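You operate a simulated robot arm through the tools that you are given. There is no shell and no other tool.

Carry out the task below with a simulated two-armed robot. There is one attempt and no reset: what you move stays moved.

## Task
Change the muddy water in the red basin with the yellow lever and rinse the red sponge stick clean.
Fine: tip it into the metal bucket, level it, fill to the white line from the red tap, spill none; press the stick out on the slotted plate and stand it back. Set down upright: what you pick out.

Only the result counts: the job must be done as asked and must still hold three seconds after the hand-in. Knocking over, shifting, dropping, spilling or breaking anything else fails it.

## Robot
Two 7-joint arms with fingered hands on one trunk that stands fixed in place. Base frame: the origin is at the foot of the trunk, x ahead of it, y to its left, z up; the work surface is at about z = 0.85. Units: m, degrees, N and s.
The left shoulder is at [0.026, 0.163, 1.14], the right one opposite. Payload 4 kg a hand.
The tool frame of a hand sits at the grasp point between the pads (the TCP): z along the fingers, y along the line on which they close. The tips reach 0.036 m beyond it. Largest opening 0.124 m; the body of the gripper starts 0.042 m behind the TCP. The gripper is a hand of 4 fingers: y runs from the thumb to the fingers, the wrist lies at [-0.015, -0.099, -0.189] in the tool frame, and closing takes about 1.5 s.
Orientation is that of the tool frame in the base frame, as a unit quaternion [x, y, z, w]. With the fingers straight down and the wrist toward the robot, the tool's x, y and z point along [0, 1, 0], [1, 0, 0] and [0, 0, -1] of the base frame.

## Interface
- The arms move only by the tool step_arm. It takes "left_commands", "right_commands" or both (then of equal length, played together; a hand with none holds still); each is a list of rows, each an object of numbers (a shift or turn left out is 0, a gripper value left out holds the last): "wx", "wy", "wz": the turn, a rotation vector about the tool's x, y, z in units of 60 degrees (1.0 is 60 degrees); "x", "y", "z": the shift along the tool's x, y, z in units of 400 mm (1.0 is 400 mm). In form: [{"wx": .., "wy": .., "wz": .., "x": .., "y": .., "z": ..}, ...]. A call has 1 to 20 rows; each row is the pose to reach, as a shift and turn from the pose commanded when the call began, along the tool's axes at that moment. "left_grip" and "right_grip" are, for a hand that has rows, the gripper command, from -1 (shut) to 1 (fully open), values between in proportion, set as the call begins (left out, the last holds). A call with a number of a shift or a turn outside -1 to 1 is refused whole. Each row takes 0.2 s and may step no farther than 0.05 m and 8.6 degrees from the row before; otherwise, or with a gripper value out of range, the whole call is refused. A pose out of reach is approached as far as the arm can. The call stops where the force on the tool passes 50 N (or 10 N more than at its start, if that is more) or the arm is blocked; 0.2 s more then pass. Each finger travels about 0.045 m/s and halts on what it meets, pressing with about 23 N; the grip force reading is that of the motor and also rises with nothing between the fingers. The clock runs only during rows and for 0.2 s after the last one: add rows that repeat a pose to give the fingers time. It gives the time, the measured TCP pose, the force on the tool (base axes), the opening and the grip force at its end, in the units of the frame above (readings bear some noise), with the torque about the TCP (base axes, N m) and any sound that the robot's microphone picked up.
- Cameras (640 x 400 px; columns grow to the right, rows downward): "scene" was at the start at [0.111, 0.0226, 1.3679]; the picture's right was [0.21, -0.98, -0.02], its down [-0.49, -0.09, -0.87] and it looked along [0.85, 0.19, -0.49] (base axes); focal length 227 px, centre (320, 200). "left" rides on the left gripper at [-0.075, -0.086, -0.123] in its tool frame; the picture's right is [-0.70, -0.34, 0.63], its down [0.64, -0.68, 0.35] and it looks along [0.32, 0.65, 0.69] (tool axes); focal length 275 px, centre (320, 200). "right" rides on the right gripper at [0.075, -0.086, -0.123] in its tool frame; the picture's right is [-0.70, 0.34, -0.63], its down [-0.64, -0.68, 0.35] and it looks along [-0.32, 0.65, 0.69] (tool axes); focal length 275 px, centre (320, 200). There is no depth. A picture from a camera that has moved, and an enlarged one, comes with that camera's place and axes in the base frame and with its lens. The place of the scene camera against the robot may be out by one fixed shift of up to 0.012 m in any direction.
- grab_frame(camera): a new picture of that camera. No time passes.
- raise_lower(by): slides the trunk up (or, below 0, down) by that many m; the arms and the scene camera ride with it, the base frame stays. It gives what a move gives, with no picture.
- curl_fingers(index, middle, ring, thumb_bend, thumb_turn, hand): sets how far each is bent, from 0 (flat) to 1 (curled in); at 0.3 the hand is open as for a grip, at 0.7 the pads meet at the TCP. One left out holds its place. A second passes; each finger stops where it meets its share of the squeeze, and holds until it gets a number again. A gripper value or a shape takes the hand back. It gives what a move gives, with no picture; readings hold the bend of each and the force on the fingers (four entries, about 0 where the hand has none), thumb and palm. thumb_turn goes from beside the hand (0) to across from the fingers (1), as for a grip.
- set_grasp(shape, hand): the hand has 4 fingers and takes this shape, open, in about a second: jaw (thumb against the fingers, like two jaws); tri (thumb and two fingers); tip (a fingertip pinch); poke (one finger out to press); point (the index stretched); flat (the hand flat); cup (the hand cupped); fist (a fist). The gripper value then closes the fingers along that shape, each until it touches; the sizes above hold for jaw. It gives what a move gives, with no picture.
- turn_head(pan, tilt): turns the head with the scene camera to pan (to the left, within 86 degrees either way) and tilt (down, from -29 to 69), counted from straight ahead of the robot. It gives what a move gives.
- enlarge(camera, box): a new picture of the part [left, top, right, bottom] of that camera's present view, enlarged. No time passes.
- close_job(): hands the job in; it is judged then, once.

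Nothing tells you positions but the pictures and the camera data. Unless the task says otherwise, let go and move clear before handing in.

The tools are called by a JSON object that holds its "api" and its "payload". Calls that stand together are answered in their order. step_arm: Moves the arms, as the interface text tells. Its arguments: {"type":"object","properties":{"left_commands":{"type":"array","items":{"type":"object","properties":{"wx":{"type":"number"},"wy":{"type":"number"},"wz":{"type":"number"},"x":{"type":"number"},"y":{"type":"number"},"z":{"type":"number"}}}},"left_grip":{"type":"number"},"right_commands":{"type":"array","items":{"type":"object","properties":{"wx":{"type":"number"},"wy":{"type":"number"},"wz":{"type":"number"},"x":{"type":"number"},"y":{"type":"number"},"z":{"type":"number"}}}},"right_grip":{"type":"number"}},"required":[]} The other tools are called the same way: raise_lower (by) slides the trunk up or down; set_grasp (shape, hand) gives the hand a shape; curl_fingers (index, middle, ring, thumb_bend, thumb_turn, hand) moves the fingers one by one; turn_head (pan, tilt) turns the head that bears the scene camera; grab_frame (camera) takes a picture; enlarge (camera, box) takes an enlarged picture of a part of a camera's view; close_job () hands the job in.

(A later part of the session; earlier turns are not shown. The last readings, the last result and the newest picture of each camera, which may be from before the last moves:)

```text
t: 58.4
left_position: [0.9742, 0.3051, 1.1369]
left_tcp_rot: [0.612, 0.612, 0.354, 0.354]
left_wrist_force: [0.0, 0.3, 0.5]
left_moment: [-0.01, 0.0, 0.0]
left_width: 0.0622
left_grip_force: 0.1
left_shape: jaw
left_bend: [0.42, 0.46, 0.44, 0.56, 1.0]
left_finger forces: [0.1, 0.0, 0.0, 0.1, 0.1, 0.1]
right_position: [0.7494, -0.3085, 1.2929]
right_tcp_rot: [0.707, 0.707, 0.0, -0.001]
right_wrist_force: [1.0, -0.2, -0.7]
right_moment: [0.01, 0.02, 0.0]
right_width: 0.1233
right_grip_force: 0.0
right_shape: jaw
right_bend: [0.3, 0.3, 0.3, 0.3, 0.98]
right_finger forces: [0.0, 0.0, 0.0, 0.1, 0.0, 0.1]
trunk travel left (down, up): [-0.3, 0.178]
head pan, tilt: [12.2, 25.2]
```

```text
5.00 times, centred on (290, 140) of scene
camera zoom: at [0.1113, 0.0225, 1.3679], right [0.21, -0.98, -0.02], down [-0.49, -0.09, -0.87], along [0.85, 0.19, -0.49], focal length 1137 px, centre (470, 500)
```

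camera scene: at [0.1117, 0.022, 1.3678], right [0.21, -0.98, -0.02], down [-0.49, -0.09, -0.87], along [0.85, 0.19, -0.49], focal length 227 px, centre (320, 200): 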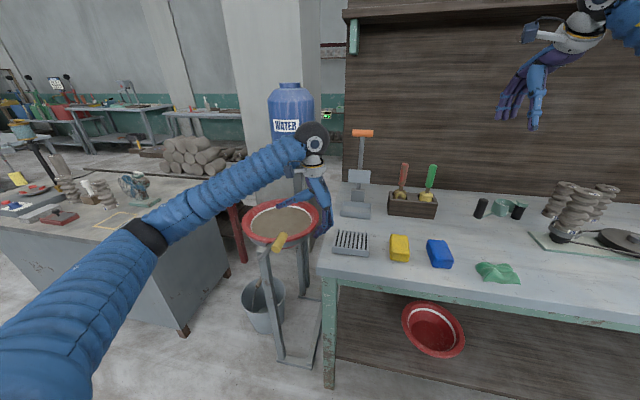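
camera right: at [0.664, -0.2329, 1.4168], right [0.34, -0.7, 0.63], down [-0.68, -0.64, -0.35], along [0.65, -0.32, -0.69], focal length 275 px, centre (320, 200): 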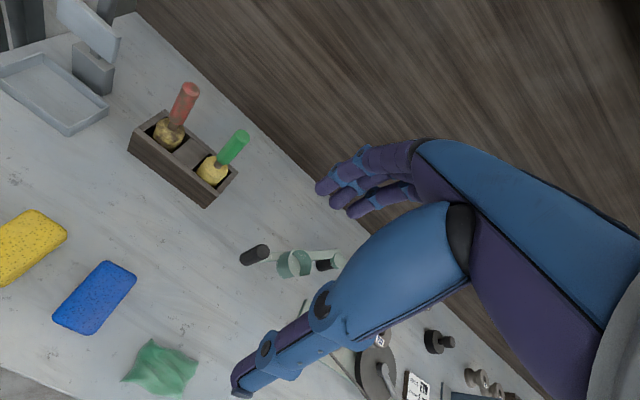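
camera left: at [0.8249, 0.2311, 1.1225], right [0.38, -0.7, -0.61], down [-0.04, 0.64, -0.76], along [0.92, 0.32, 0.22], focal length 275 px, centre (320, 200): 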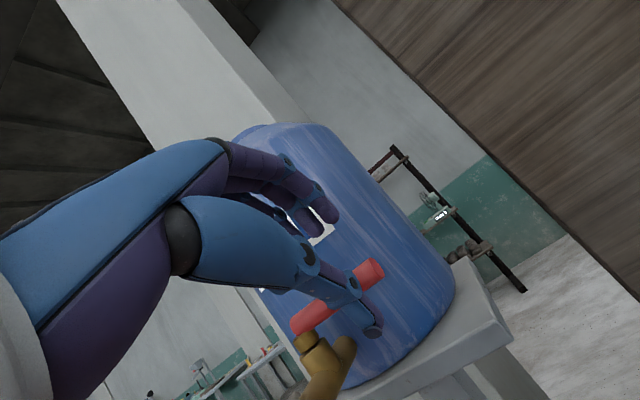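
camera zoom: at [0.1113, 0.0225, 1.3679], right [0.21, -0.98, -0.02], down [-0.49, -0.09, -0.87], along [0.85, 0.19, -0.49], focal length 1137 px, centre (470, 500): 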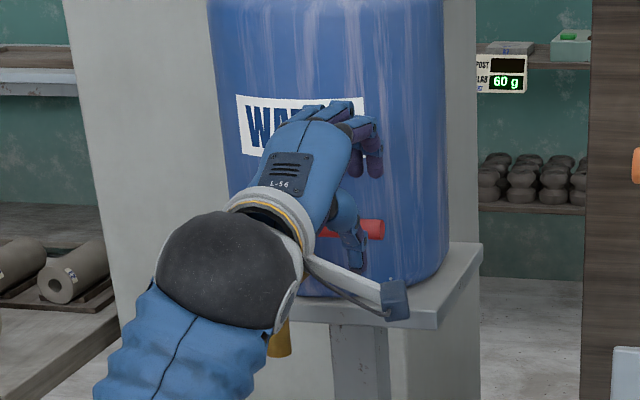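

The handle is right where expected between thumb and fingers, 4 mm toward the thumb. I'll finish the approach with that correction.

{"api": "step_arm", "payload": {"left_commands": [{"y": -0.006, "z": 0.03}, {"y": -0.01, "z": 0.06}, {"y": -0.01, "z": 0.085}, {"y": -0.01, "z": 0.11}]}}

{"api": "grab_frame", "payload": {"camera": "left"}}

{"api": "enlarge", "payload": {"camera": "scene", "box": [250, 100, 330, 180]}}

```text
t: 59.4
left_position: [1.0096, 0.3038, 1.1097]
left_tcp_rot: [0.612, 0.613, 0.354, 0.353]
left_wrist_force: [-0.6, 0.8, -0.4]
left_moment: [-0.02, 0.0, 0.0]
left_width: 0.0625
left_grip_force: 0.2
left_shape: jaw
left_bend: [0.42, 0.46, 0.44, 0.56, 1.0]
left_finger forces: [0.1, 0.0, 0.0, 0.0, 0.0, 0.0]
right_position: [0.7498, -0.3081, 1.294]
right_tcp_rot: [0.707, 0.707, -0.001, -0.001]
right_wrist_force: [-0.3, 0.9, 0.6]
right_moment: [0.01, 0.0, 0.0]
right_width: 0.1238
right_grip_force: 0.1
right_shape: jaw
right_bend: [0.3, 0.3, 0.3, 0.3, 0.98]
right_finger forces: [0.0, 0.1, 0.0, 0.1, 0.1, 0.0]
trunk travel left (down, up): [-0.3, 0.178]
head pan, tilt: [12.2, 25.2]
```

```text
taken
camera left: at [0.861, 0.2307, 1.0966], right [0.38, -0.7, -0.61], down [-0.04, 0.64, -0.76], along [0.92, 0.32, 0.22], focal length 275 px, centre (320, 200)
```

left: 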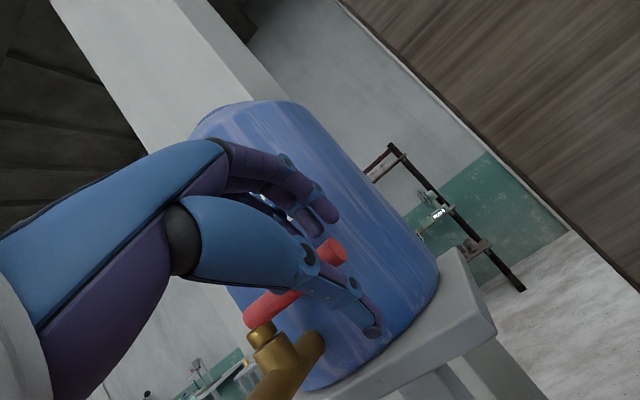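

```text
5.00 times, centred on (290, 140) of scene
camera zoom: at [0.1112, 0.0224, 1.3679], right [0.21, -0.98, -0.02], down [-0.49, -0.09, -0.87], along [0.85, 0.19, -0.49], focal length 1137 px, centre (470, 500)
```

zoom: 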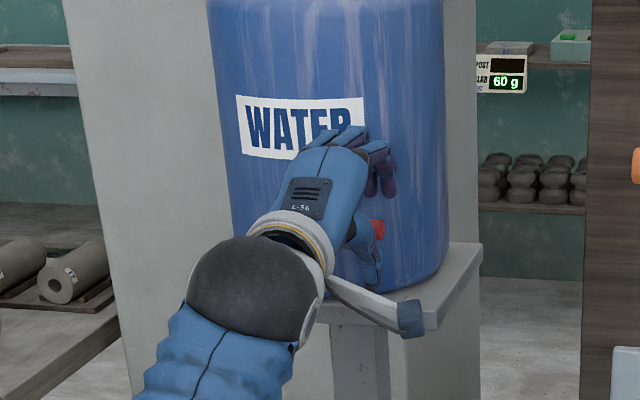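

The handle is between thumb and fingers with no contact. I'll close to about 0.03 m to cage it.

{"api": "step_arm", "payload": {"left_commands": [{"z": 0}, {"z": 0}, {"z": 0}, {"z": 0}, {"z": 0}], "left_grip": -0.5}}

{"api": "grab_frame", "payload": {"camera": "left"}}

```text
t: 60.6
left_position: [1.0083, 0.3052, 1.1103]
left_tcp_rot: [0.612, 0.613, 0.354, 0.354]
left_wrist_force: [-2.0, 0.8, -4.6]
left_moment: [0.02, 0.05, -0.01]
left_width: 0.0341
left_grip_force: 0.1
left_shape: jaw
left_bend: [0.54, 0.57, 0.56, 0.62, 1.0]
left_finger forces: [0.0, 0.0, 0.1, 0.0, 4.9, 0.0]
right_position: [0.7493, -0.3071, 1.2938]
right_tcp_rot: [0.707, 0.707, -0.001, 0.0]
right_wrist_force: [0.6, 0.3, -0.2]
right_moment: [-0.02, -0.03, -0.03]
right_width: 0.1237
right_grip_force: 0.0
right_shape: jaw
right_bend: [0.3, 0.3, 0.3, 0.3, 0.98]
right_finger forces: [0.1, 0.1, 0.0, 0.0, 0.1, 0.0]
trunk travel left (down, up): [-0.3, 0.178]
head pan, tilt: [12.2, 25.2]
```

```text
taken
camera left: at [0.8609, 0.2305, 1.0962], right [0.38, -0.7, -0.61], down [-0.04, 0.64, -0.76], along [0.92, 0.32, 0.22], focal length 275 px, centre (320, 200)
```

left: 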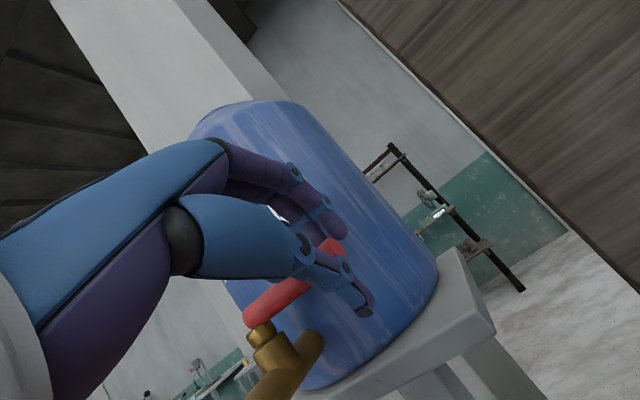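

The thumb is touching; the fingers still have a gap. I'll centre the hand on the handle by moving 6 mm toward the thumb side.

{"api": "step_arm", "payload": {"left_commands": [{"y": -0.008}, {"y": -0.016}, {"y": -0.016}]}}

```text
t: 61.4
left_position: [1.0058, 0.304, 1.1031]
left_tcp_rot: [0.612, 0.613, 0.353, 0.353]
left_wrist_force: [-0.5, 0.5, 0.0]
left_moment: [0.0, -0.03, 0.0]
left_width: 0.031
left_grip_force: 0.1
left_shape: jaw
left_bend: [0.54, 0.57, 0.56, 0.63, 1.0]
left_finger forces: [0.1, 0.0, 0.0, 0.0, 0.0, 0.0]
right_position: [0.7501, -0.3091, 1.2942]
right_tcp_rot: [0.707, 0.707, 0.0, 0.0]
right_wrist_force: [0.4, 0.4, -0.1]
right_moment: [0.01, 0.01, 0.0]
right_width: 0.1235
right_grip_force: 0.0
right_shape: jaw
right_bend: [0.3, 0.3, 0.3, 0.3, 0.98]
right_finger forces: [0.0, 0.0, 0.0, 0.0, 0.0, 0.1]
trunk travel left (down, up): [-0.3, 0.178]
head pan, tilt: [12.2, 25.2]
```

The handle is centred and loose. I'll start pulling it toward the robot about its vertical axis, in a small step, and look for flow.

{"api": "step_arm", "payload": {"left_commands": [{"wy": -0.0577, "wz": 0.0333, "x": 0.0022, "y": -0.0063, "z": -0.011}, {"wy": -0.1155, "wz": 0.0667, "x": 0.0053, "y": -0.0126, "z": -0.0218}, {"wy": -0.1732, "wz": 0.1, "x": 0.0092, "y": -0.0187, "z": -0.0324}]}}

{"api": "grab_frame", "payload": {"camera": "left"}}

{"api": "enlarge", "payload": {"camera": "scene", "box": [230, 120, 350, 260]}}

```text
t: 62.2
left_position: [0.9921, 0.3081, 1.1043]
left_tcp_rot: [0.673, 0.545, 0.314, 0.389]
left_wrist_force: [0.1, 0.1, 0.1]
left_moment: [0.0, 0.0, -0.02]
left_width: 0.0314
left_grip_force: 0.1
left_shape: jaw
left_bend: [0.54, 0.57, 0.56, 0.63, 1.0]
left_finger forces: [0.4, 0.0, 0.1, 0.1, 0.0, 0.1]
right_position: [0.7491, -0.3073, 1.2932]
right_tcp_rot: [0.707, 0.707, 0.0, 0.001]
right_wrist_force: [-0.2, 0.7, 0.1]
right_moment: [-0.01, -0.03, 0.0]
right_width: 0.1236
right_grip_force: 0.1
right_shape: jaw
right_bend: [0.3, 0.3, 0.3, 0.3, 0.98]
right_finger forces: [0.0, 0.0, 0.1, 0.0, 0.0, 0.0]
trunk travel left (down, up): [-0.3, 0.178]
head pan, tilt: [12.2, 25.2]
```

```text
taken
camera left: at [0.83, 0.2667, 1.0906], right [0.23, -0.76, -0.61], down [0.1, 0.64, -0.76], along [0.97, 0.11, 0.22], focal length 275 px, centre (320, 200)
```

left: 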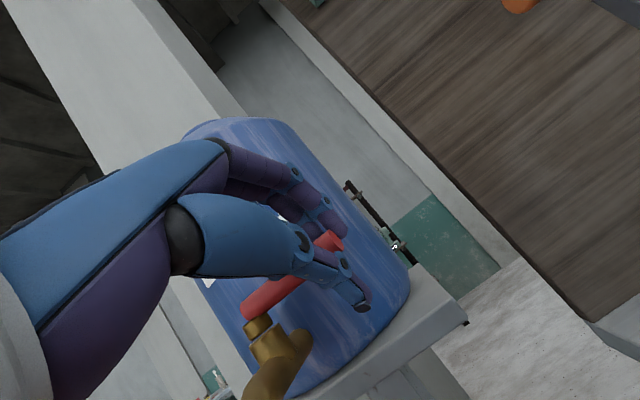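

```text
2.86 times, centred on (290, 190) of scene
camera zoom: at [0.1107, 0.0232, 1.368], right [0.21, -0.98, -0.02], down [-0.49, -0.09, -0.87], along [0.85, 0.19, -0.49], focal length 650 px, centre (406, 229)
```

zoom: 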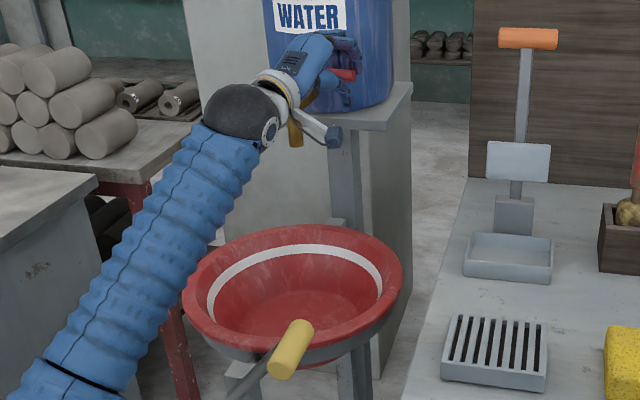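

No rotation yet: the fingers are just reaching the handle. I'll go 12 mm deeper so the fingers hook it better, then pull further.

{"api": "step_arm", "payload": {"left_commands": [{"z": 0.015}, {"z": 0.03}, {"wy": -0.0433, "wz": 0.025, "x": 0.0004, "y": -0.0047, "z": 0.0218}, {"wy": -0.0866, "wz": 0.05, "x": 0.0009, "y": -0.0095, "z": 0.0136}]}}

{"api": "grab_frame", "payload": {"camera": "left"}}

{"api": "enlarge", "payload": {"camera": "scene", "box": [240, 120, 340, 260]}}

```text
t: 63.2
left_position: [0.9939, 0.3063, 1.0967]
left_tcp_rot: [0.701, 0.508, 0.293, 0.406]
left_wrist_force: [0.3, -0.6, -0.2]
left_moment: [0.02, 0.03, 0.04]
left_width: 0.0314
left_grip_force: 0.2
left_shape: jaw
left_bend: [0.54, 0.57, 0.56, 0.63, 1.0]
left_finger forces: [0.1, 0.0, 0.0, 0.1, 0.0, 0.0]
right_position: [0.749, -0.3085, 1.2945]
right_tcp_rot: [0.707, 0.707, 0.0, -0.001]
right_wrist_force: [-0.1, -0.1, -0.9]
right_moment: [-0.01, 0.01, 0.05]
right_width: 0.1236
right_grip_force: 0.1
right_shape: jaw
right_bend: [0.3, 0.3, 0.3, 0.3, 0.98]
right_finger forces: [0.0, 0.0, 0.0, 0.0, 0.1, 0.0]
trunk travel left (down, up): [-0.3, 0.178]
head pan, tilt: [12.2, 25.2]
```

```text
taken
camera left: at [0.8291, 0.2832, 1.0842], right [0.15, -0.78, -0.61], down [0.16, 0.63, -0.76], along [0.98, 0.01, 0.22], focal length 275 px, centre (320, 200)
```

left: 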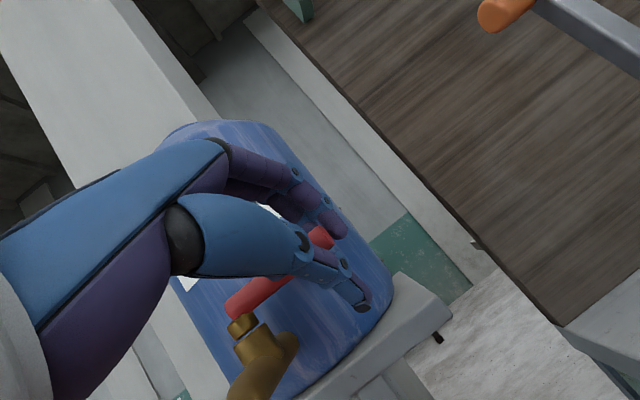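

```text
2.86 times, centred on (290, 190) of scene
camera zoom: at [0.111, 0.0225, 1.368], right [0.21, -0.98, -0.02], down [-0.49, -0.09, -0.87], along [0.85, 0.19, -0.49], focal length 650 px, centre (406, 229)
```

zoom: 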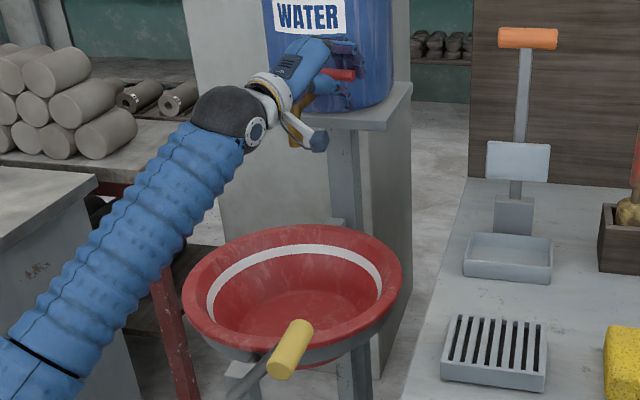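

Still no contact force. I'll keep pulling in small increments.

{"api": "step_arm", "payload": {"left_commands": [{"wy": -0.0433, "wz": 0.025, "x": 0.0003, "y": -0.0049, "z": -0.0085}, {"wy": -0.0866, "wz": 0.05, "x": 0.001, "y": -0.0097, "z": -0.0168}, {"wy": -0.13, "wz": 0.075, "x": 0.0023, "y": -0.0145, "z": -0.0252}]}}

{"api": "grab_frame", "payload": {"camera": "left"}}

{"api": "enlarge", "payload": {"camera": "scene", "box": [270, 120, 320, 170]}}

```text
t: 64.0
left_position: [0.9844, 0.3125, 1.0973]
left_tcp_rot: [0.739, 0.452, 0.26, 0.427]
left_wrist_force: [-0.4, -0.9, 0.2]
left_moment: [0.03, -0.01, 0.01]
left_width: 0.0313
left_grip_force: 0.1
left_shape: jaw
left_bend: [0.54, 0.57, 0.56, 0.63, 1.0]
left_finger forces: [0.4, 0.0, 0.1, 0.1, 0.0, 0.0]
right_position: [0.7497, -0.3079, 1.2957]
right_tcp_rot: [0.707, 0.707, 0.0, 0.0]
right_wrist_force: [-0.2, -0.5, 0.1]
right_moment: [0.02, 0.01, 0.02]
right_width: 0.1235
right_grip_force: 0.0
right_shape: jaw
right_bend: [0.3, 0.3, 0.3, 0.3, 0.98]
right_finger forces: [0.1, 0.0, 0.0, 0.1, 0.1, 0.0]
trunk travel left (down, up): [-0.3, 0.178]
head pan, tilt: [12.2, 25.2]
```

```text
taken
camera left: at [0.8161, 0.3143, 1.0846], right [0.02, -0.79, -0.61], down [0.26, 0.59, -0.76], along [0.97, -0.14, 0.22], focal length 275 px, centre (320, 200)
```

left: 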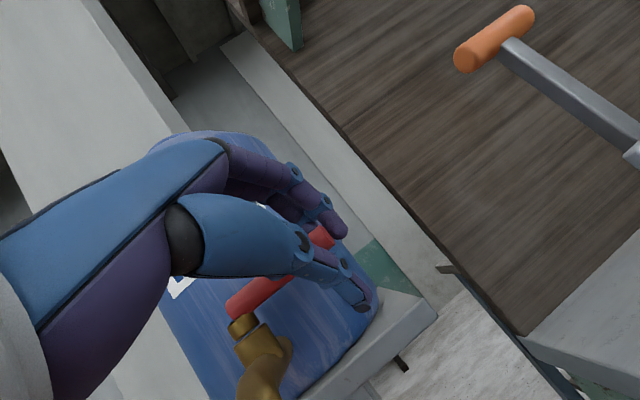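

```text
8.00 times, centred on (295, 145) of scene
camera zoom: at [0.1104, 0.023, 1.3681], right [0.21, -0.98, -0.02], down [-0.48, -0.09, -0.87], along [0.85, 0.19, -0.49], focal length 1819 px, centre (520, 640)
```

zoom: 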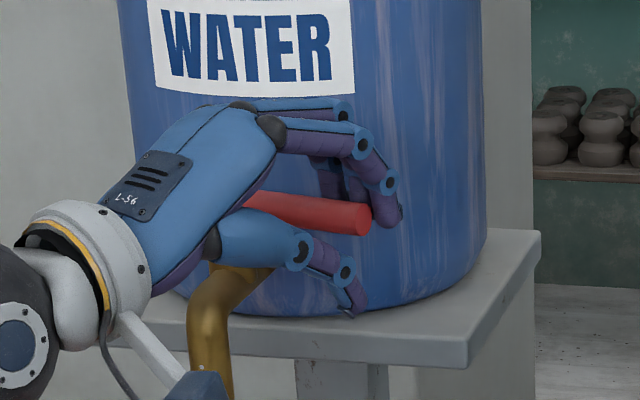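

The handle has begun to swing toward the robot with almost no force. I'll check the spout and basin for flow.

{"api": "enlarge", "payload": {"camera": "scene", "box": [230, 130, 340, 260]}}

```text
3.08 times, centred on (285, 195) of scene
camera zoom: at [0.1104, 0.023, 1.3681], right [0.21, -0.98, -0.02], down [-0.48, -0.09, -0.87], along [0.85, 0.19, -0.49], focal length 700 px, centre (428, 215)
```

zoom: 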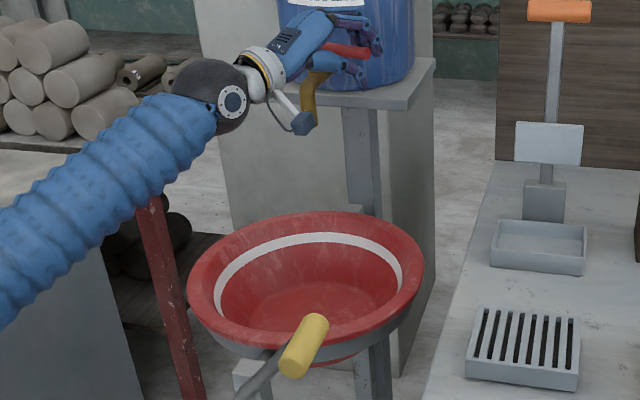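

No flow yet at roughly 15°. I'll pull another 10° and check again.

{"api": "step_arm", "payload": {"left_commands": [{"wy": -0.0722, "wz": 0.0417, "x": 0.0008, "y": -0.0079, "z": -0.0137}, {"wy": -0.1443, "wz": 0.0833, "x": 0.0025, "y": -0.0157, "z": -0.0272}]}}

{"api": "enlarge", "payload": {"camera": "scene", "box": [230, 130, 340, 260]}}

{"api": "enlarge", "payload": {"camera": "scene", "box": [270, 130, 320, 180]}}

```text
t: 64.6
left_position: [0.9719, 0.3198, 1.0971]
left_tcp_rot: [0.775, 0.386, 0.223, 0.448]
left_wrist_force: [-0.6, -1.4, -0.2]
left_moment: [0.01, 0.0, -0.03]
left_width: 0.0312
left_grip_force: 0.0
left_shape: jaw
left_bend: [0.54, 0.57, 0.56, 0.63, 1.0]
left_finger forces: [0.5, 0.0, 0.1, 0.0, 0.1, 0.1]
right_position: [0.7518, -0.3078, 1.2912]
right_tcp_rot: [0.707, 0.707, 0.0, 0.0]
right_wrist_force: [0.0, 0.2, -0.4]
right_moment: [-0.01, 0.02, -0.01]
right_width: 0.124
right_grip_force: 0.1
right_shape: jaw
right_bend: [0.3, 0.3, 0.3, 0.3, 0.98]
right_finger forces: [0.0, 0.0, 0.0, 0.0, 0.1, 0.1]
trunk travel left (down, up): [-0.3, 0.178]
head pan, tilt: [12.2, 25.2]
```

```text
3.08 times, centred on (285, 195) of scene
camera zoom: at [0.1126, 0.0222, 1.3676], right [0.21, -0.98, -0.02], down [-0.49, -0.09, -0.87], along [0.85, 0.19, -0.49], focal length 700 px, centre (428, 215)
```

zoom: 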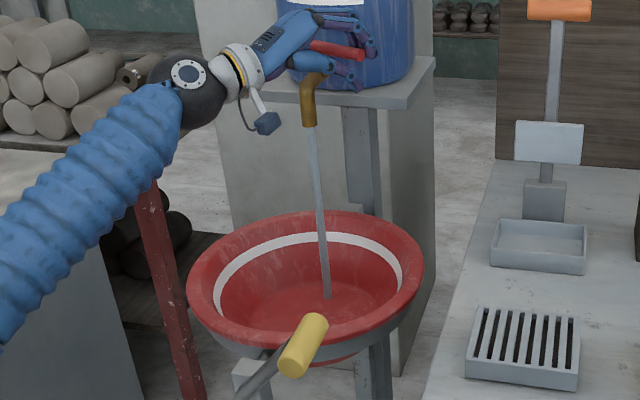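

```text
8.00 times, centred on (295, 155) of scene
camera zoom: at [0.1126, 0.0222, 1.3676], right [0.21, -0.98, -0.02], down [-0.49, -0.09, -0.87], along [0.85, 0.19, -0.49], focal length 1819 px, centre (520, 560)
```

zoom: 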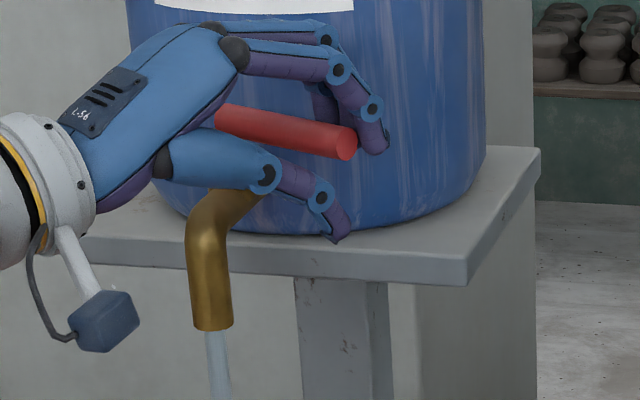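

Water is flowing into the basin. I'll hold this opening for 2 s and gauge the fill rate.

{"api": "step_arm", "payload": {"left_commands": [{"z": 0}, {"z": 0}, {"z": 0}, {"z": 0}, {"z": 0}, {"z": 0}, {"z": 0}, {"z": 0}, {"z": 0}, {"z": 0}]}}

{"api": "enlarge", "payload": {"camera": "scene", "box": [230, 150, 340, 260]}}

```text
t: 66.8
left_position: [0.9713, 0.3197, 1.0983]
left_tcp_rot: [0.775, 0.386, 0.222, 0.448]
left_wrist_force: [0.7, -0.1, 0.5]
left_moment: [-0.02, 0.03, 0.04]
left_width: 0.0312
left_grip_force: 0.0
left_shape: jaw
left_bend: [0.54, 0.57, 0.56, 0.63, 1.0]
left_finger forces: [0.0, 0.0, 0.0, 0.0, 0.1, 0.0]
right_position: [0.7501, -0.3086, 1.2935]
right_tcp_rot: [0.707, 0.707, -0.001, -0.001]
right_wrist_force: [0.4, 0.1, -0.9]
right_moment: [-0.01, 0.01, -0.04]
right_width: 0.1237
right_grip_force: 0.1
right_shape: jaw
right_bend: [0.3, 0.3, 0.3, 0.3, 0.98]
right_finger forces: [0.1, 0.0, 0.0, 0.0, 0.0, 0.1]
trunk travel left (down, up): [-0.3, 0.178]
head pan, tilt: [12.2, 25.2]
```

```text
3.64 times, centred on (285, 205) of scene
camera zoom: at [0.1111, 0.0226, 1.3679], right [0.21, -0.98, -0.02], down [-0.49, -0.09, -0.87], along [0.85, 0.19, -0.49], focal length 827 px, centre (447, 182)
```

zoom: 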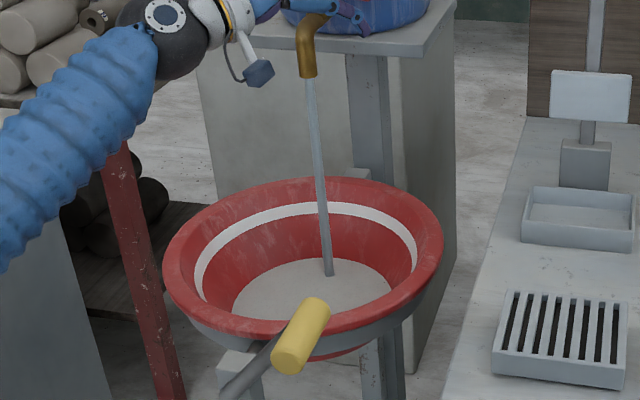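

About a fifth of the height is filled after 2.4 s. I'll hold for another 2 s and measure again.

{"api": "step_arm", "payload": {"left_commands": [{"z": 0}, {"z": 0}, {"z": 0}, {"z": 0}, {"z": 0}, {"z": 0}, {"z": 0}, {"z": 0}, {"z": 0}, {"z": 0}]}}

{"api": "enlarge", "payload": {"camera": "scene", "box": [230, 190, 330, 260]}}

```text
t: 69.0
left_position: [0.9719, 0.3189, 1.098]
left_tcp_rot: [0.775, 0.386, 0.222, 0.448]
left_wrist_force: [-0.4, -0.3, 0.2]
left_moment: [0.0, -0.04, -0.01]
left_width: 0.0313
left_grip_force: 0.1
left_shape: jaw
left_bend: [0.54, 0.57, 0.56, 0.63, 1.0]
left_finger forces: [0.1, 0.0, 0.1, 0.0, 0.0, 0.0]
right_position: [0.7496, -0.3082, 1.2933]
right_tcp_rot: [0.707, 0.707, 0.0, -0.001]
right_wrist_force: [0.9, 0.7, 0.3]
right_moment: [-0.01, 0.0, 0.01]
right_width: 0.1238
right_grip_force: 0.0
right_shape: jaw
right_bend: [0.3, 0.3, 0.3, 0.3, 0.98]
right_finger forces: [0.1, 0.1, 0.0, 0.0, 0.0, 0.0]
trunk travel left (down, up): [-0.3, 0.178]
head pan, tilt: [12.2, 25.2]
```

```text
5.71 times, centred on (280, 225) of scene
camera zoom: at [0.111, 0.0226, 1.3679], right [0.21, -0.98, -0.02], down [-0.49, -0.09, -0.87], along [0.85, 0.19, -0.49], focal length 1299 px, centre (549, 57)
```

zoom: 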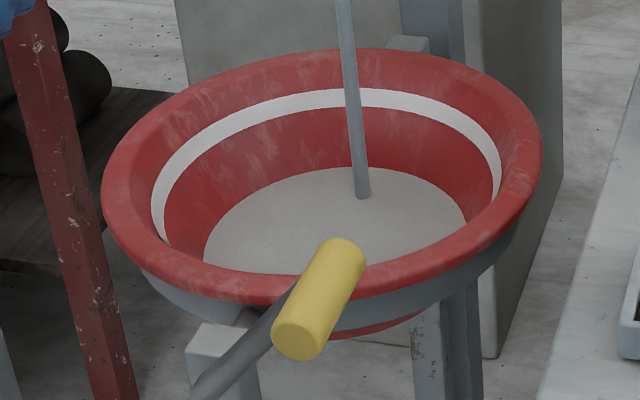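

The level is rising steadily. The original water edge was at mid-band of the white line, which is row 98 in this zoom; now it's at row 167. I'll hold for 4 s.

{"api": "step_arm", "payload": {"left_commands": [{"z": 0}, {"z": 0}, {"z": 0}, {"z": 0}, {"z": 0}, {"z": 0}, {"z": 0}, {"z": 0}, {"z": 0}, {"z": 0}, {"z": 0}, {"z": 0}, {"z": 0}, {"z": 0}, {"z": 0}, {"z": 0}, {"z": 0}, {"z": 0}, {"z": 0}, {"z": 0}]}}

{"api": "enlarge", "payload": {"camera": "scene", "box": [230, 190, 330, 260]}}

```text
t: 73.2
left_position: [0.9719, 0.32, 1.0978]
left_tcp_rot: [0.775, 0.387, 0.223, 0.447]
left_wrist_force: [0.1, -0.1, 0.1]
left_moment: [-0.03, -0.01, -0.03]
left_width: 0.0314
left_grip_force: 0.1
left_shape: jaw
left_bend: [0.54, 0.57, 0.56, 0.63, 1.0]
left_finger forces: [0.0, 0.1, 0.0, 0.0, 0.1, 0.0]
right_position: [0.7497, -0.3085, 1.2938]
right_tcp_rot: [0.706, 0.708, 0.0, -0.001]
right_wrist_force: [0.0, -1.1, 0.2]
right_moment: [-0.04, 0.02, 0.01]
right_width: 0.1237
right_grip_force: 0.1
right_shape: jaw
right_bend: [0.3, 0.3, 0.3, 0.3, 0.98]
right_finger forces: [0.0, 0.0, 0.0, 0.0, 0.0, 0.0]
trunk travel left (down, up): [-0.3, 0.178]
head pan, tilt: [12.2, 25.2]
```

```text
5.71 times, centred on (280, 225) of scene
camera zoom: at [0.111, 0.0226, 1.3679], right [0.21, -0.98, -0.02], down [-0.49, -0.09, -0.87], along [0.85, 0.19, -0.49], focal length 1299 px, centre (549, 57)
```

zoom: 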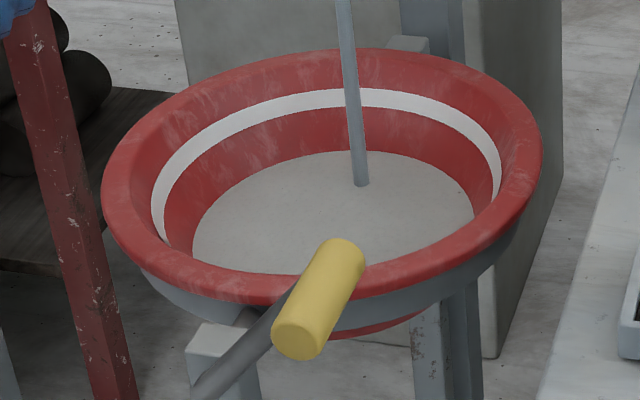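

The back edge is at row 152 now, about 3.5 px/s. I'll hold for another 4 s, twice.

{"api": "step_arm", "payload": {"left_commands": [{"z": 0}, {"z": 0}, {"z": 0}, {"z": 0}, {"z": 0}, {"z": 0}, {"z": 0}, {"z": 0}, {"z": 0}, {"z": 0}, {"z": 0}, {"z": 0}, {"z": 0}, {"z": 0}, {"z": 0}, {"z": 0}, {"z": 0}, {"z": 0}, {"z": 0}, {"z": 0}]}}

{"api": "step_arm", "payload": {"left_commands": [{"z": 0}, {"z": 0}, {"z": 0}, {"z": 0}, {"z": 0}, {"z": 0}, {"z": 0}, {"z": 0}, {"z": 0}, {"z": 0}, {"z": 0}, {"z": 0}, {"z": 0}, {"z": 0}, {"z": 0}, {"z": 0}, {"z": 0}, {"z": 0}, {"z": 0}, {"z": 0}]}}

{"api": "enlarge", "payload": {"camera": "scene", "box": [230, 190, 330, 260]}}

```text
t: 77.4
left_position: [0.9724, 0.3189, 1.0987]
left_tcp_rot: [0.775, 0.387, 0.222, 0.448]
left_wrist_force: [0.4, 0.1, 0.9]
left_moment: [0.01, -0.01, -0.01]
left_width: 0.0311
left_grip_force: 0.0
left_shape: jaw
left_bend: [0.54, 0.57, 0.56, 0.63, 1.0]
left_finger forces: [0.1, 0.0, 0.1, 0.1, 0.0, 0.1]
right_position: [0.7501, -0.3077, 1.2938]
right_tcp_rot: [0.707, 0.708, 0.0, -0.001]
right_wrist_force: [0.0, 0.1, 0.9]
right_moment: [0.02, 0.01, 0.01]
right_width: 0.1236
right_grip_force: 0.1
right_shape: jaw
right_bend: [0.3, 0.3, 0.3, 0.3, 0.98]
right_finger forces: [0.1, 0.0, 0.0, 0.0, 0.0, 0.0]
trunk travel left (down, up): [-0.3, 0.178]
head pan, tilt: [12.2, 25.2]
```

```text
t: 81.6
left_position: [0.9719, 0.3191, 1.098]
left_tcp_rot: [0.775, 0.387, 0.223, 0.448]
left_wrist_force: [-0.2, 0.7, 0.3]
left_moment: [-0.03, 0.01, -0.05]
left_width: 0.0313
left_grip_force: 0.1
left_shape: jaw
left_bend: [0.54, 0.57, 0.56, 0.63, 1.0]
left_finger forces: [0.0, 0.0, 0.0, 0.1, 0.0, 0.0]
right_position: [0.75, -0.3075, 1.2952]
right_tcp_rot: [0.707, 0.707, -0.001, -0.001]
right_wrist_force: [-0.2, -0.3, 0.8]
right_moment: [0.0, -0.01, 0.0]
right_width: 0.1233
right_grip_force: 0.0
right_shape: jaw
right_bend: [0.3, 0.3, 0.3, 0.3, 0.98]
right_finger forces: [0.0, 0.1, 0.1, 0.1, 0.1, 0.1]
trunk travel left (down, up): [-0.3, 0.178]
head pan, tilt: [12.2, 25.2]
```

```text
5.71 times, centred on (280, 225) of scene
camera zoom: at [0.111, 0.0226, 1.3679], right [0.21, -0.98, -0.02], down [-0.49, -0.09, -0.87], along [0.85, 0.19, -0.49], focal length 1299 px, centre (549, 57)
```

zoom: 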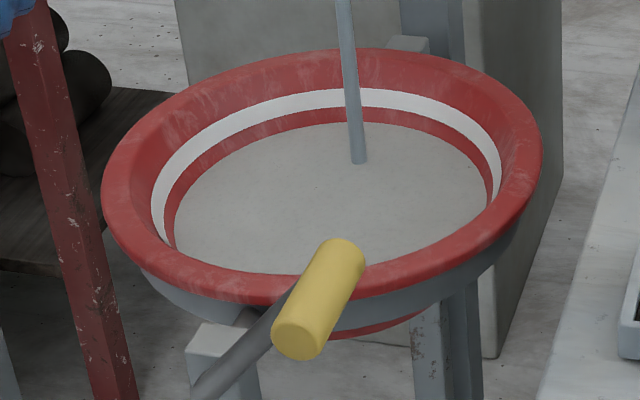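

The edge is at row 123 with target 98. I'll hold 4 s more, then approach the end in finer steps.

{"api": "step_arm", "payload": {"left_commands": [{"z": 0}, {"z": 0}, {"z": 0}, {"z": 0}, {"z": 0}, {"z": 0}, {"z": 0}, {"z": 0}, {"z": 0}, {"z": 0}, {"z": 0}, {"z": 0}, {"z": 0}, {"z": 0}, {"z": 0}, {"z": 0}, {"z": 0}, {"z": 0}, {"z": 0}, {"z": 0}]}}

{"api": "enlarge", "payload": {"camera": "scene", "box": [230, 190, 330, 260]}}

{"api": "enlarge", "payload": {"camera": "scene", "box": [250, 196, 314, 216]}}

{"api": "enlarge", "payload": {"camera": "scene", "box": [270, 130, 320, 180]}}

```text
t: 85.8
left_position: [0.9724, 0.3202, 1.0988]
left_tcp_rot: [0.775, 0.386, 0.222, 0.448]
left_wrist_force: [0.6, 0.1, -0.3]
left_moment: [-0.04, 0.01, 0.01]
left_width: 0.0315
left_grip_force: 0.0
left_shape: jaw
left_bend: [0.54, 0.57, 0.56, 0.63, 1.0]
left_finger forces: [0.0, 0.0, 0.0, 0.1, 0.1, 0.0]
right_position: [0.7496, -0.3085, 1.294]
right_tcp_rot: [0.707, 0.707, 0.0, -0.001]
right_wrist_force: [0.2, 0.0, 0.2]
right_moment: [0.0, -0.02, 0.0]
right_width: 0.1238
right_grip_force: 0.1
right_shape: jaw
right_bend: [0.3, 0.3, 0.3, 0.3, 0.98]
right_finger forces: [0.0, 0.0, 0.0, 0.0, 0.0, 0.0]
trunk travel left (down, up): [-0.3, 0.178]
head pan, tilt: [12.2, 25.2]
```

```text
5.71 times, centred on (280, 225) of scene
camera zoom: at [0.111, 0.0226, 1.3679], right [0.21, -0.98, -0.02], down [-0.49, -0.09, -0.87], along [0.85, 0.19, -0.49], focal length 1299 px, centre (549, 57)
```

zoom: 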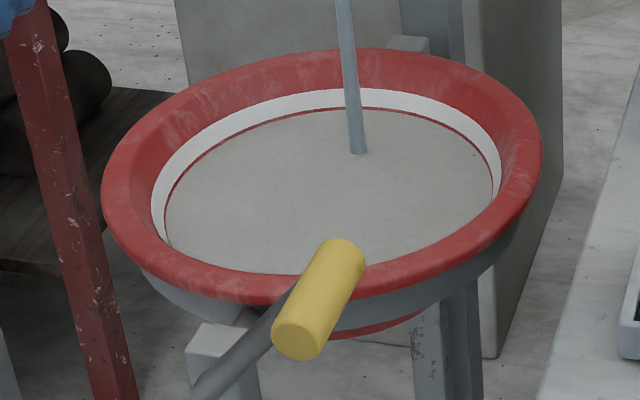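

```text
10.00 times, centred on (282, 206) of scene
camera zoom: at [0.111, 0.0226, 1.3679], right [0.21, -0.98, -0.02], down [-0.49, -0.09, -0.87], along [0.85, 0.19, -0.49], focal length 2274 px, centre (700, 140)
```

zoom: 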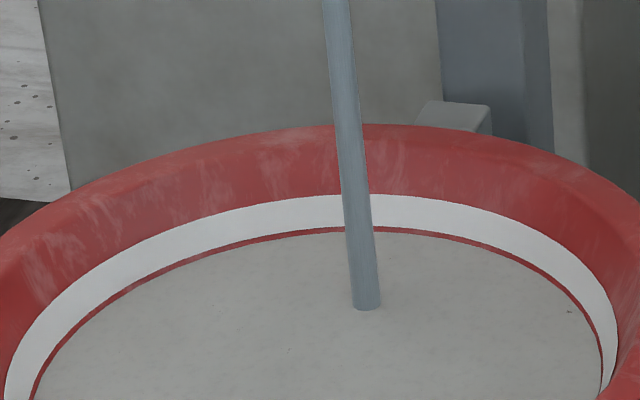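

```text
8.00 times, centred on (295, 155) of scene
camera zoom: at [0.111, 0.0226, 1.3679], right [0.21, -0.98, -0.02], down [-0.49, -0.09, -0.87], along [0.85, 0.19, -0.49], focal length 1819 px, centre (520, 560)
```

zoom: 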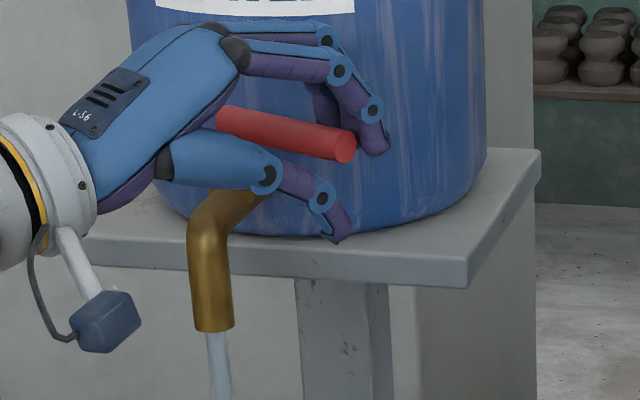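

The water edge is at row 110, just under the white band. I'll firm up the grip on the handle now, while it's still filling, so I can close quickly.

{"api": "step_arm", "payload": {"left_commands": [{"z": 0}, {"z": 0}, {"z": 0}, {"z": 0}], "left_grip": -1}}

{"api": "enlarge", "payload": {"camera": "scene", "box": [250, 196, 314, 216]}}

{"api": "enlarge", "payload": {"camera": "scene", "box": [270, 130, 320, 180]}}

{"api": "grab_frame", "payload": {"camera": "left"}}

```text
t: 86.8
left_position: [0.9711, 0.3187, 1.0967]
left_tcp_rot: [0.775, 0.386, 0.222, 0.447]
left_wrist_force: [-0.4, -2.0, -4.7]
left_moment: [0.02, -0.08, -0.05]
left_width: 0.0023
left_grip_force: 23.0
left_shape: jaw
left_bend: [0.66, 0.7, 0.7, 0.68, 1.0]
left_finger forces: [11.8, 4.6, 2.3, 0.1, 23.7, 0.1]
right_position: [0.7505, -0.3072, 1.2942]
right_tcp_rot: [0.708, 0.707, -0.001, -0.001]
right_wrist_force: [0.8, 0.1, 1.0]
right_moment: [0.0, 0.0, 0.0]
right_width: 0.1238
right_grip_force: 0.1
right_shape: jaw
right_bend: [0.3, 0.3, 0.3, 0.3, 0.98]
right_finger forces: [0.0, 0.1, 0.1, 0.0, 0.1, 0.0]
trunk travel left (down, up): [-0.3, 0.178]
head pan, tilt: [12.2, 25.2]
```

```text
10.00 times, centred on (282, 206) of scene
camera zoom: at [0.1114, 0.0225, 1.3678], right [0.21, -0.98, -0.02], down [-0.49, -0.09, -0.87], along [0.85, 0.19, -0.49], focal length 2274 px, centre (700, 140)
```

zoom: 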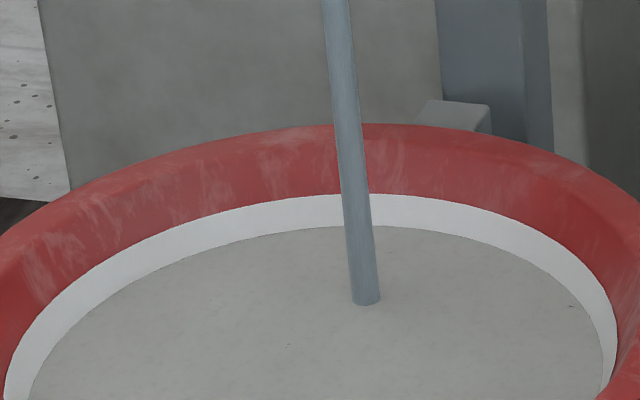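

```text
8.00 times, centred on (295, 155) of scene
camera zoom: at [0.1114, 0.0225, 1.3678], right [0.21, -0.98, -0.02], down [-0.49, -0.09, -0.87], along [0.85, 0.19, -0.49], focal length 1819 px, centre (520, 560)
```

zoom: 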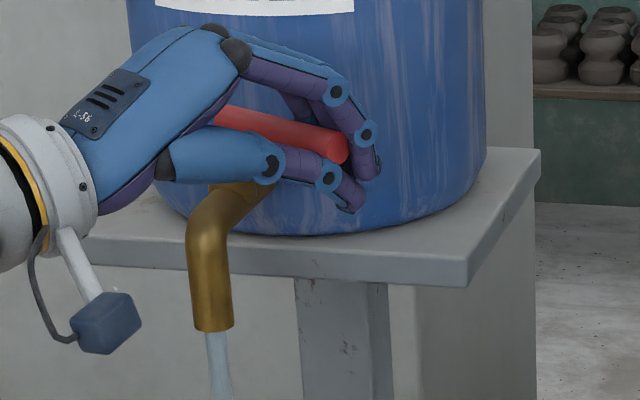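

```text
taken
camera left: at [0.8085, 0.35, 1.0838], right [-0.12, -0.79, -0.61], down [0.35, 0.54, -0.76], along [0.93, -0.3, 0.21], focal length 275 px, centre (320, 200)
```

left: 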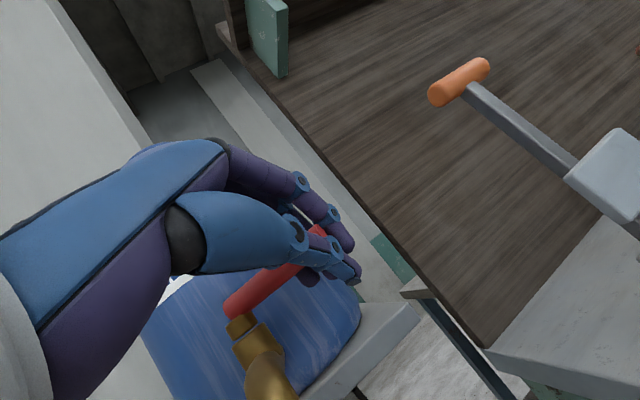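

The handle is now caged in the closed hand, and the water edge just touches the lower edge of the band. I'll start the closing swing with the first 15°.

{"api": "step_arm", "payload": {"left_commands": [{"wy": 0.0722, "wz": -0.0417, "x": 0.0005, "y": 0.008, "z": 0.0138}, {"wy": 0.1443, "wz": -0.0833, "x": 0.0023, "y": 0.016, "z": 0.0276}, {"wy": 0.2165, "wz": -0.125, "x": 0.0053, "y": 0.0237, "z": 0.041}]}}

{"api": "enlarge", "payload": {"camera": "scene", "box": [250, 196, 314, 216]}}

{"api": "enlarge", "payload": {"camera": "scene", "box": [270, 130, 320, 180]}}

```text
t: 87.6
left_position: [0.9876, 0.3085, 1.097]
left_tcp_rot: [0.718, 0.485, 0.279, 0.415]
left_wrist_force: [2.2, -4.0, -5.3]
left_moment: [0.1, -0.02, -0.17]
left_width: 0.0021
left_grip_force: 23.1
left_shape: jaw
left_bend: [0.66, 0.7, 0.7, 0.68, 1.0]
left_finger forces: [13.0, 5.6, 3.9, 0.0, 25.3, 0.1]
right_position: [0.7504, -0.3087, 1.2929]
right_tcp_rot: [0.707, 0.707, -0.001, 0.0]
right_wrist_force: [-0.2, -0.3, 0.1]
right_moment: [0.0, -0.01, -0.01]
right_width: 0.1234
right_grip_force: 0.0
right_shape: jaw
right_bend: [0.3, 0.3, 0.3, 0.3, 0.98]
right_finger forces: [0.0, 0.1, 0.1, 0.0, 0.0, 0.0]
trunk travel left (down, up): [-0.3, 0.178]
head pan, tilt: [12.2, 25.2]
```

```text
10.00 times, centred on (282, 206) of scene
camera zoom: at [0.112, 0.0219, 1.3678], right [0.21, -0.98, -0.02], down [-0.49, -0.09, -0.87], along [0.85, 0.19, -0.49], focal length 2274 px, centre (700, 140)
```

zoom: 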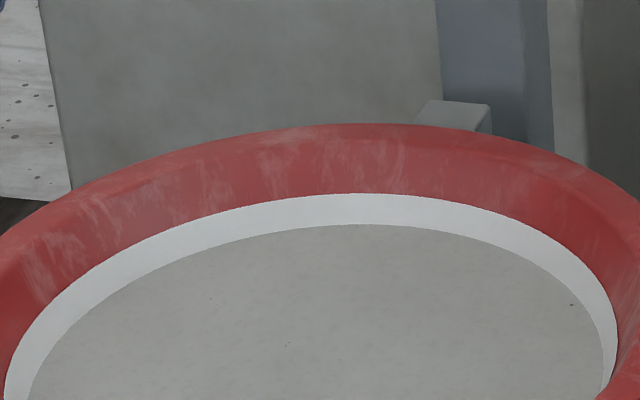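

```text
8.00 times, centred on (295, 155) of scene
camera zoom: at [0.112, 0.0219, 1.3678], right [0.21, -0.98, -0.02], down [-0.49, -0.09, -0.87], along [0.85, 0.19, -0.49], focal length 1819 px, centre (520, 560)
```

zoom: 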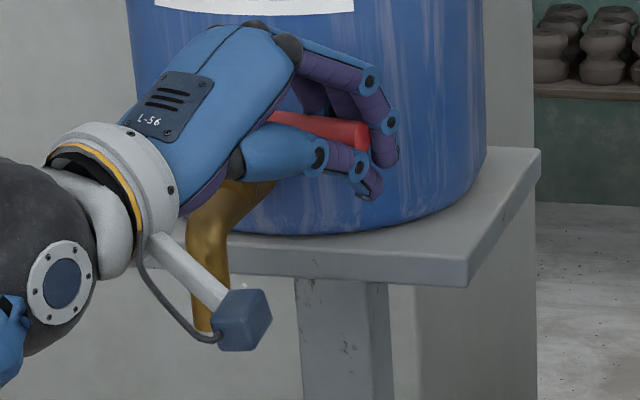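

The flow stopped at once, and the level is at the lower edge of the band. The original level was mid-band, so I'll reopen for a measured burst of about 1.2 s and close again in one move.

{"api": "step_arm", "payload": {"left_commands": [{"wy": -0.0722, "wz": 0.0417, "x": 0.001, "y": -0.0079, "z": -0.0136}, {"wy": -0.1443, "wz": 0.0833, "x": 0.0035, "y": -0.0158, "z": -0.0274}, {"wy": -0.2165, "wz": 0.125, "x": 0.0071, "y": -0.0235, "z": -0.0408}, {"wy": -0.2165, "wz": 0.125, "x": 0.0071, "y": -0.0235, "z": -0.0408}, {"wy": -0.2165, "wz": 0.125, "x": 0.0071, "y": -0.0235, "z": -0.0408}, {"wy": -0.2165, "wz": 0.125, "x": 0.0071, "y": -0.0235, "z": -0.0408}, {"wy": -0.2165, "wz": 0.125, "x": 0.0071, "y": -0.0235, "z": -0.0408}, {"wy": -0.2165, "wz": 0.125, "x": 0.0071, "y": -0.0235, "z": -0.0408}, {"wy": -0.2165, "wz": 0.125, "x": 0.0071, "y": -0.0235, "z": -0.0408}, {"wy": -0.1443, "wz": 0.0833, "x": 0.0035, "y": -0.0158, "z": -0.0274}, {"wy": -0.0722, "wz": 0.0417, "x": 0.001, "y": -0.0079, "z": -0.0136}, {"wy": 0, "wz": 0, "x": 0, "y": 0, "z": 0}]}}

{"api": "enlarge", "payload": {"camera": "scene", "box": [250, 196, 314, 216]}}

{"api": "enlarge", "payload": {"camera": "scene", "box": [270, 130, 320, 180]}}

```text
t: 90.2
left_position: [0.9891, 0.3087, 1.0967]
left_tcp_rot: [0.717, 0.486, 0.28, 0.414]
left_wrist_force: [1.5, -1.9, -6.3]
left_moment: [0.15, 0.05, -0.17]
left_width: 0.0026
left_grip_force: 22.8
left_shape: jaw
left_bend: [0.66, 0.7, 0.7, 0.73, 1.0]
left_finger forces: [14.1, 6.9, 4.9, 0.0, 27.8, 0.0]
right_position: [0.7512, -0.3081, 1.2936]
right_tcp_rot: [0.707, 0.707, 0.0, -0.001]
right_wrist_force: [0.0, -0.4, -0.3]
right_moment: [0.02, 0.01, 0.04]
right_width: 0.1237
right_grip_force: 0.1
right_shape: jaw
right_bend: [0.3, 0.3, 0.3, 0.3, 0.98]
right_finger forces: [0.0, 0.0, 0.1, 0.0, 0.0, 0.1]
trunk travel left (down, up): [-0.3, 0.178]
head pan, tilt: [12.2, 25.2]
```

```text
10.00 times, centred on (282, 206) of scene
camera zoom: at [0.1121, 0.0221, 1.3678], right [0.21, -0.98, -0.02], down [-0.49, -0.09, -0.87], along [0.85, 0.19, -0.49], focal length 2274 px, centre (700, 140)
```

zoom: 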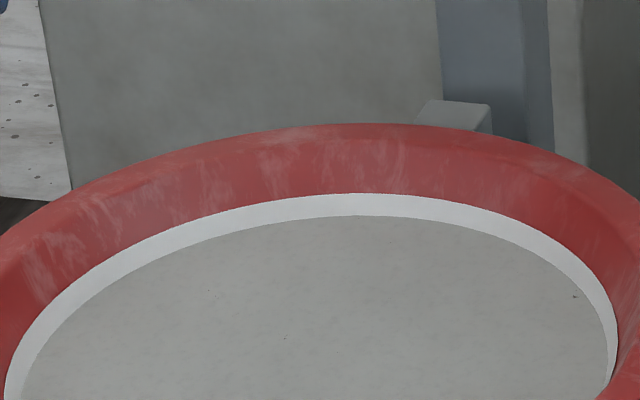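

```text
8.00 times, centred on (295, 155) of scene
camera zoom: at [0.1121, 0.0221, 1.3678], right [0.21, -0.98, -0.02], down [-0.49, -0.09, -0.87], along [0.85, 0.19, -0.49], focal length 1819 px, centre (520, 560)
```

zoom: 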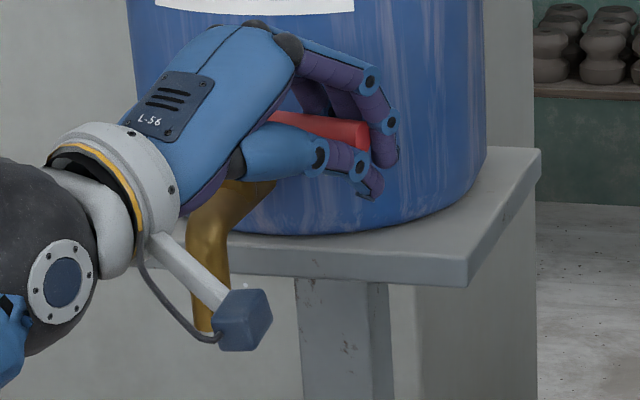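

The edge is at row 216 with mid-band at 211. I'll give one more short burst.

{"api": "step_arm", "payload": {"left_commands": [{"wy": -0.0722, "wz": 0.0417, "x": 0.001, "y": -0.0079, "z": -0.0136}, {"wy": -0.1443, "wz": 0.0833, "x": 0.0035, "y": -0.0158, "z": -0.0274}, {"wy": -0.2165, "wz": 0.125, "x": 0.0071, "y": -0.0235, "z": -0.0408}, {"wy": -0.2165, "wz": 0.125, "x": 0.0071, "y": -0.0235, "z": -0.0408}, {"wy": -0.2165, "wz": 0.125, "x": 0.0071, "y": -0.0235, "z": -0.0408}, {"wy": -0.2165, "wz": 0.125, "x": 0.0071, "y": -0.0235, "z": -0.0408}, {"wy": -0.1443, "wz": 0.0833, "x": 0.0035, "y": -0.0158, "z": -0.0274}, {"wy": -0.0722, "wz": 0.0417, "x": 0.001, "y": -0.0079, "z": -0.0136}, {"wy": 0, "wz": 0, "x": 0, "y": 0, "z": 0}]}}

{"api": "enlarge", "payload": {"camera": "scene", "box": [250, 196, 314, 216]}}

{"api": "enlarge", "payload": {"camera": "scene", "box": [230, 190, 330, 260]}}

```text
t: 92.2
left_position: [0.9894, 0.3091, 1.0966]
left_tcp_rot: [0.718, 0.485, 0.278, 0.414]
left_wrist_force: [2.5, 2.6, -9.4]
left_moment: [0.11, 0.11, -0.08]
left_width: 0.002
left_grip_force: 23.1
left_shape: jaw
left_bend: [0.66, 0.7, 0.7, 0.68, 1.0]
left_finger forces: [14.8, 7.0, 4.9, 0.0, 29.3, 0.0]
right_position: [0.751, -0.3078, 1.2928]
right_tcp_rot: [0.707, 0.707, -0.001, -0.001]
right_wrist_force: [1.5, -0.5, 0.1]
right_moment: [0.01, 0.0, -0.02]
right_width: 0.124
right_grip_force: 0.2
right_shape: jaw
right_bend: [0.3, 0.3, 0.3, 0.3, 0.98]
right_finger forces: [0.0, 0.1, 0.0, 0.0, 0.0, 0.0]
trunk travel left (down, up): [-0.3, 0.178]
head pan, tilt: [12.2, 25.2]
```

```text
10.00 times, centred on (282, 206) of scene
camera zoom: at [0.1123, 0.0225, 1.3678], right [0.21, -0.98, -0.02], down [-0.49, -0.09, -0.87], along [0.85, 0.19, -0.49], focal length 2274 px, centre (700, 140)
```

zoom: 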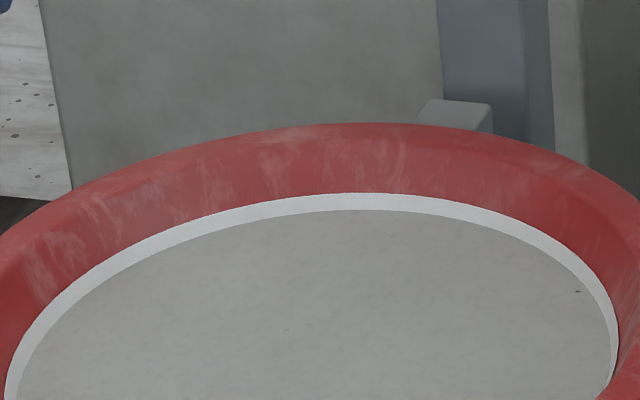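

```text
5.71 times, centred on (280, 225) of scene
camera zoom: at [0.1123, 0.0225, 1.3678], right [0.21, -0.98, -0.02], down [-0.49, -0.09, -0.87], along [0.85, 0.19, -0.49], focal length 1299 px, centre (549, 57)
```

zoom: 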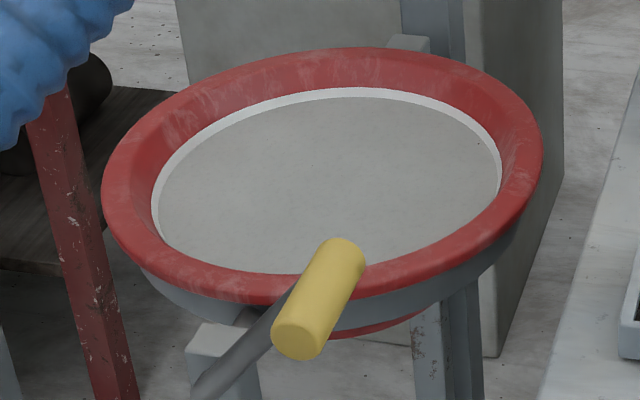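

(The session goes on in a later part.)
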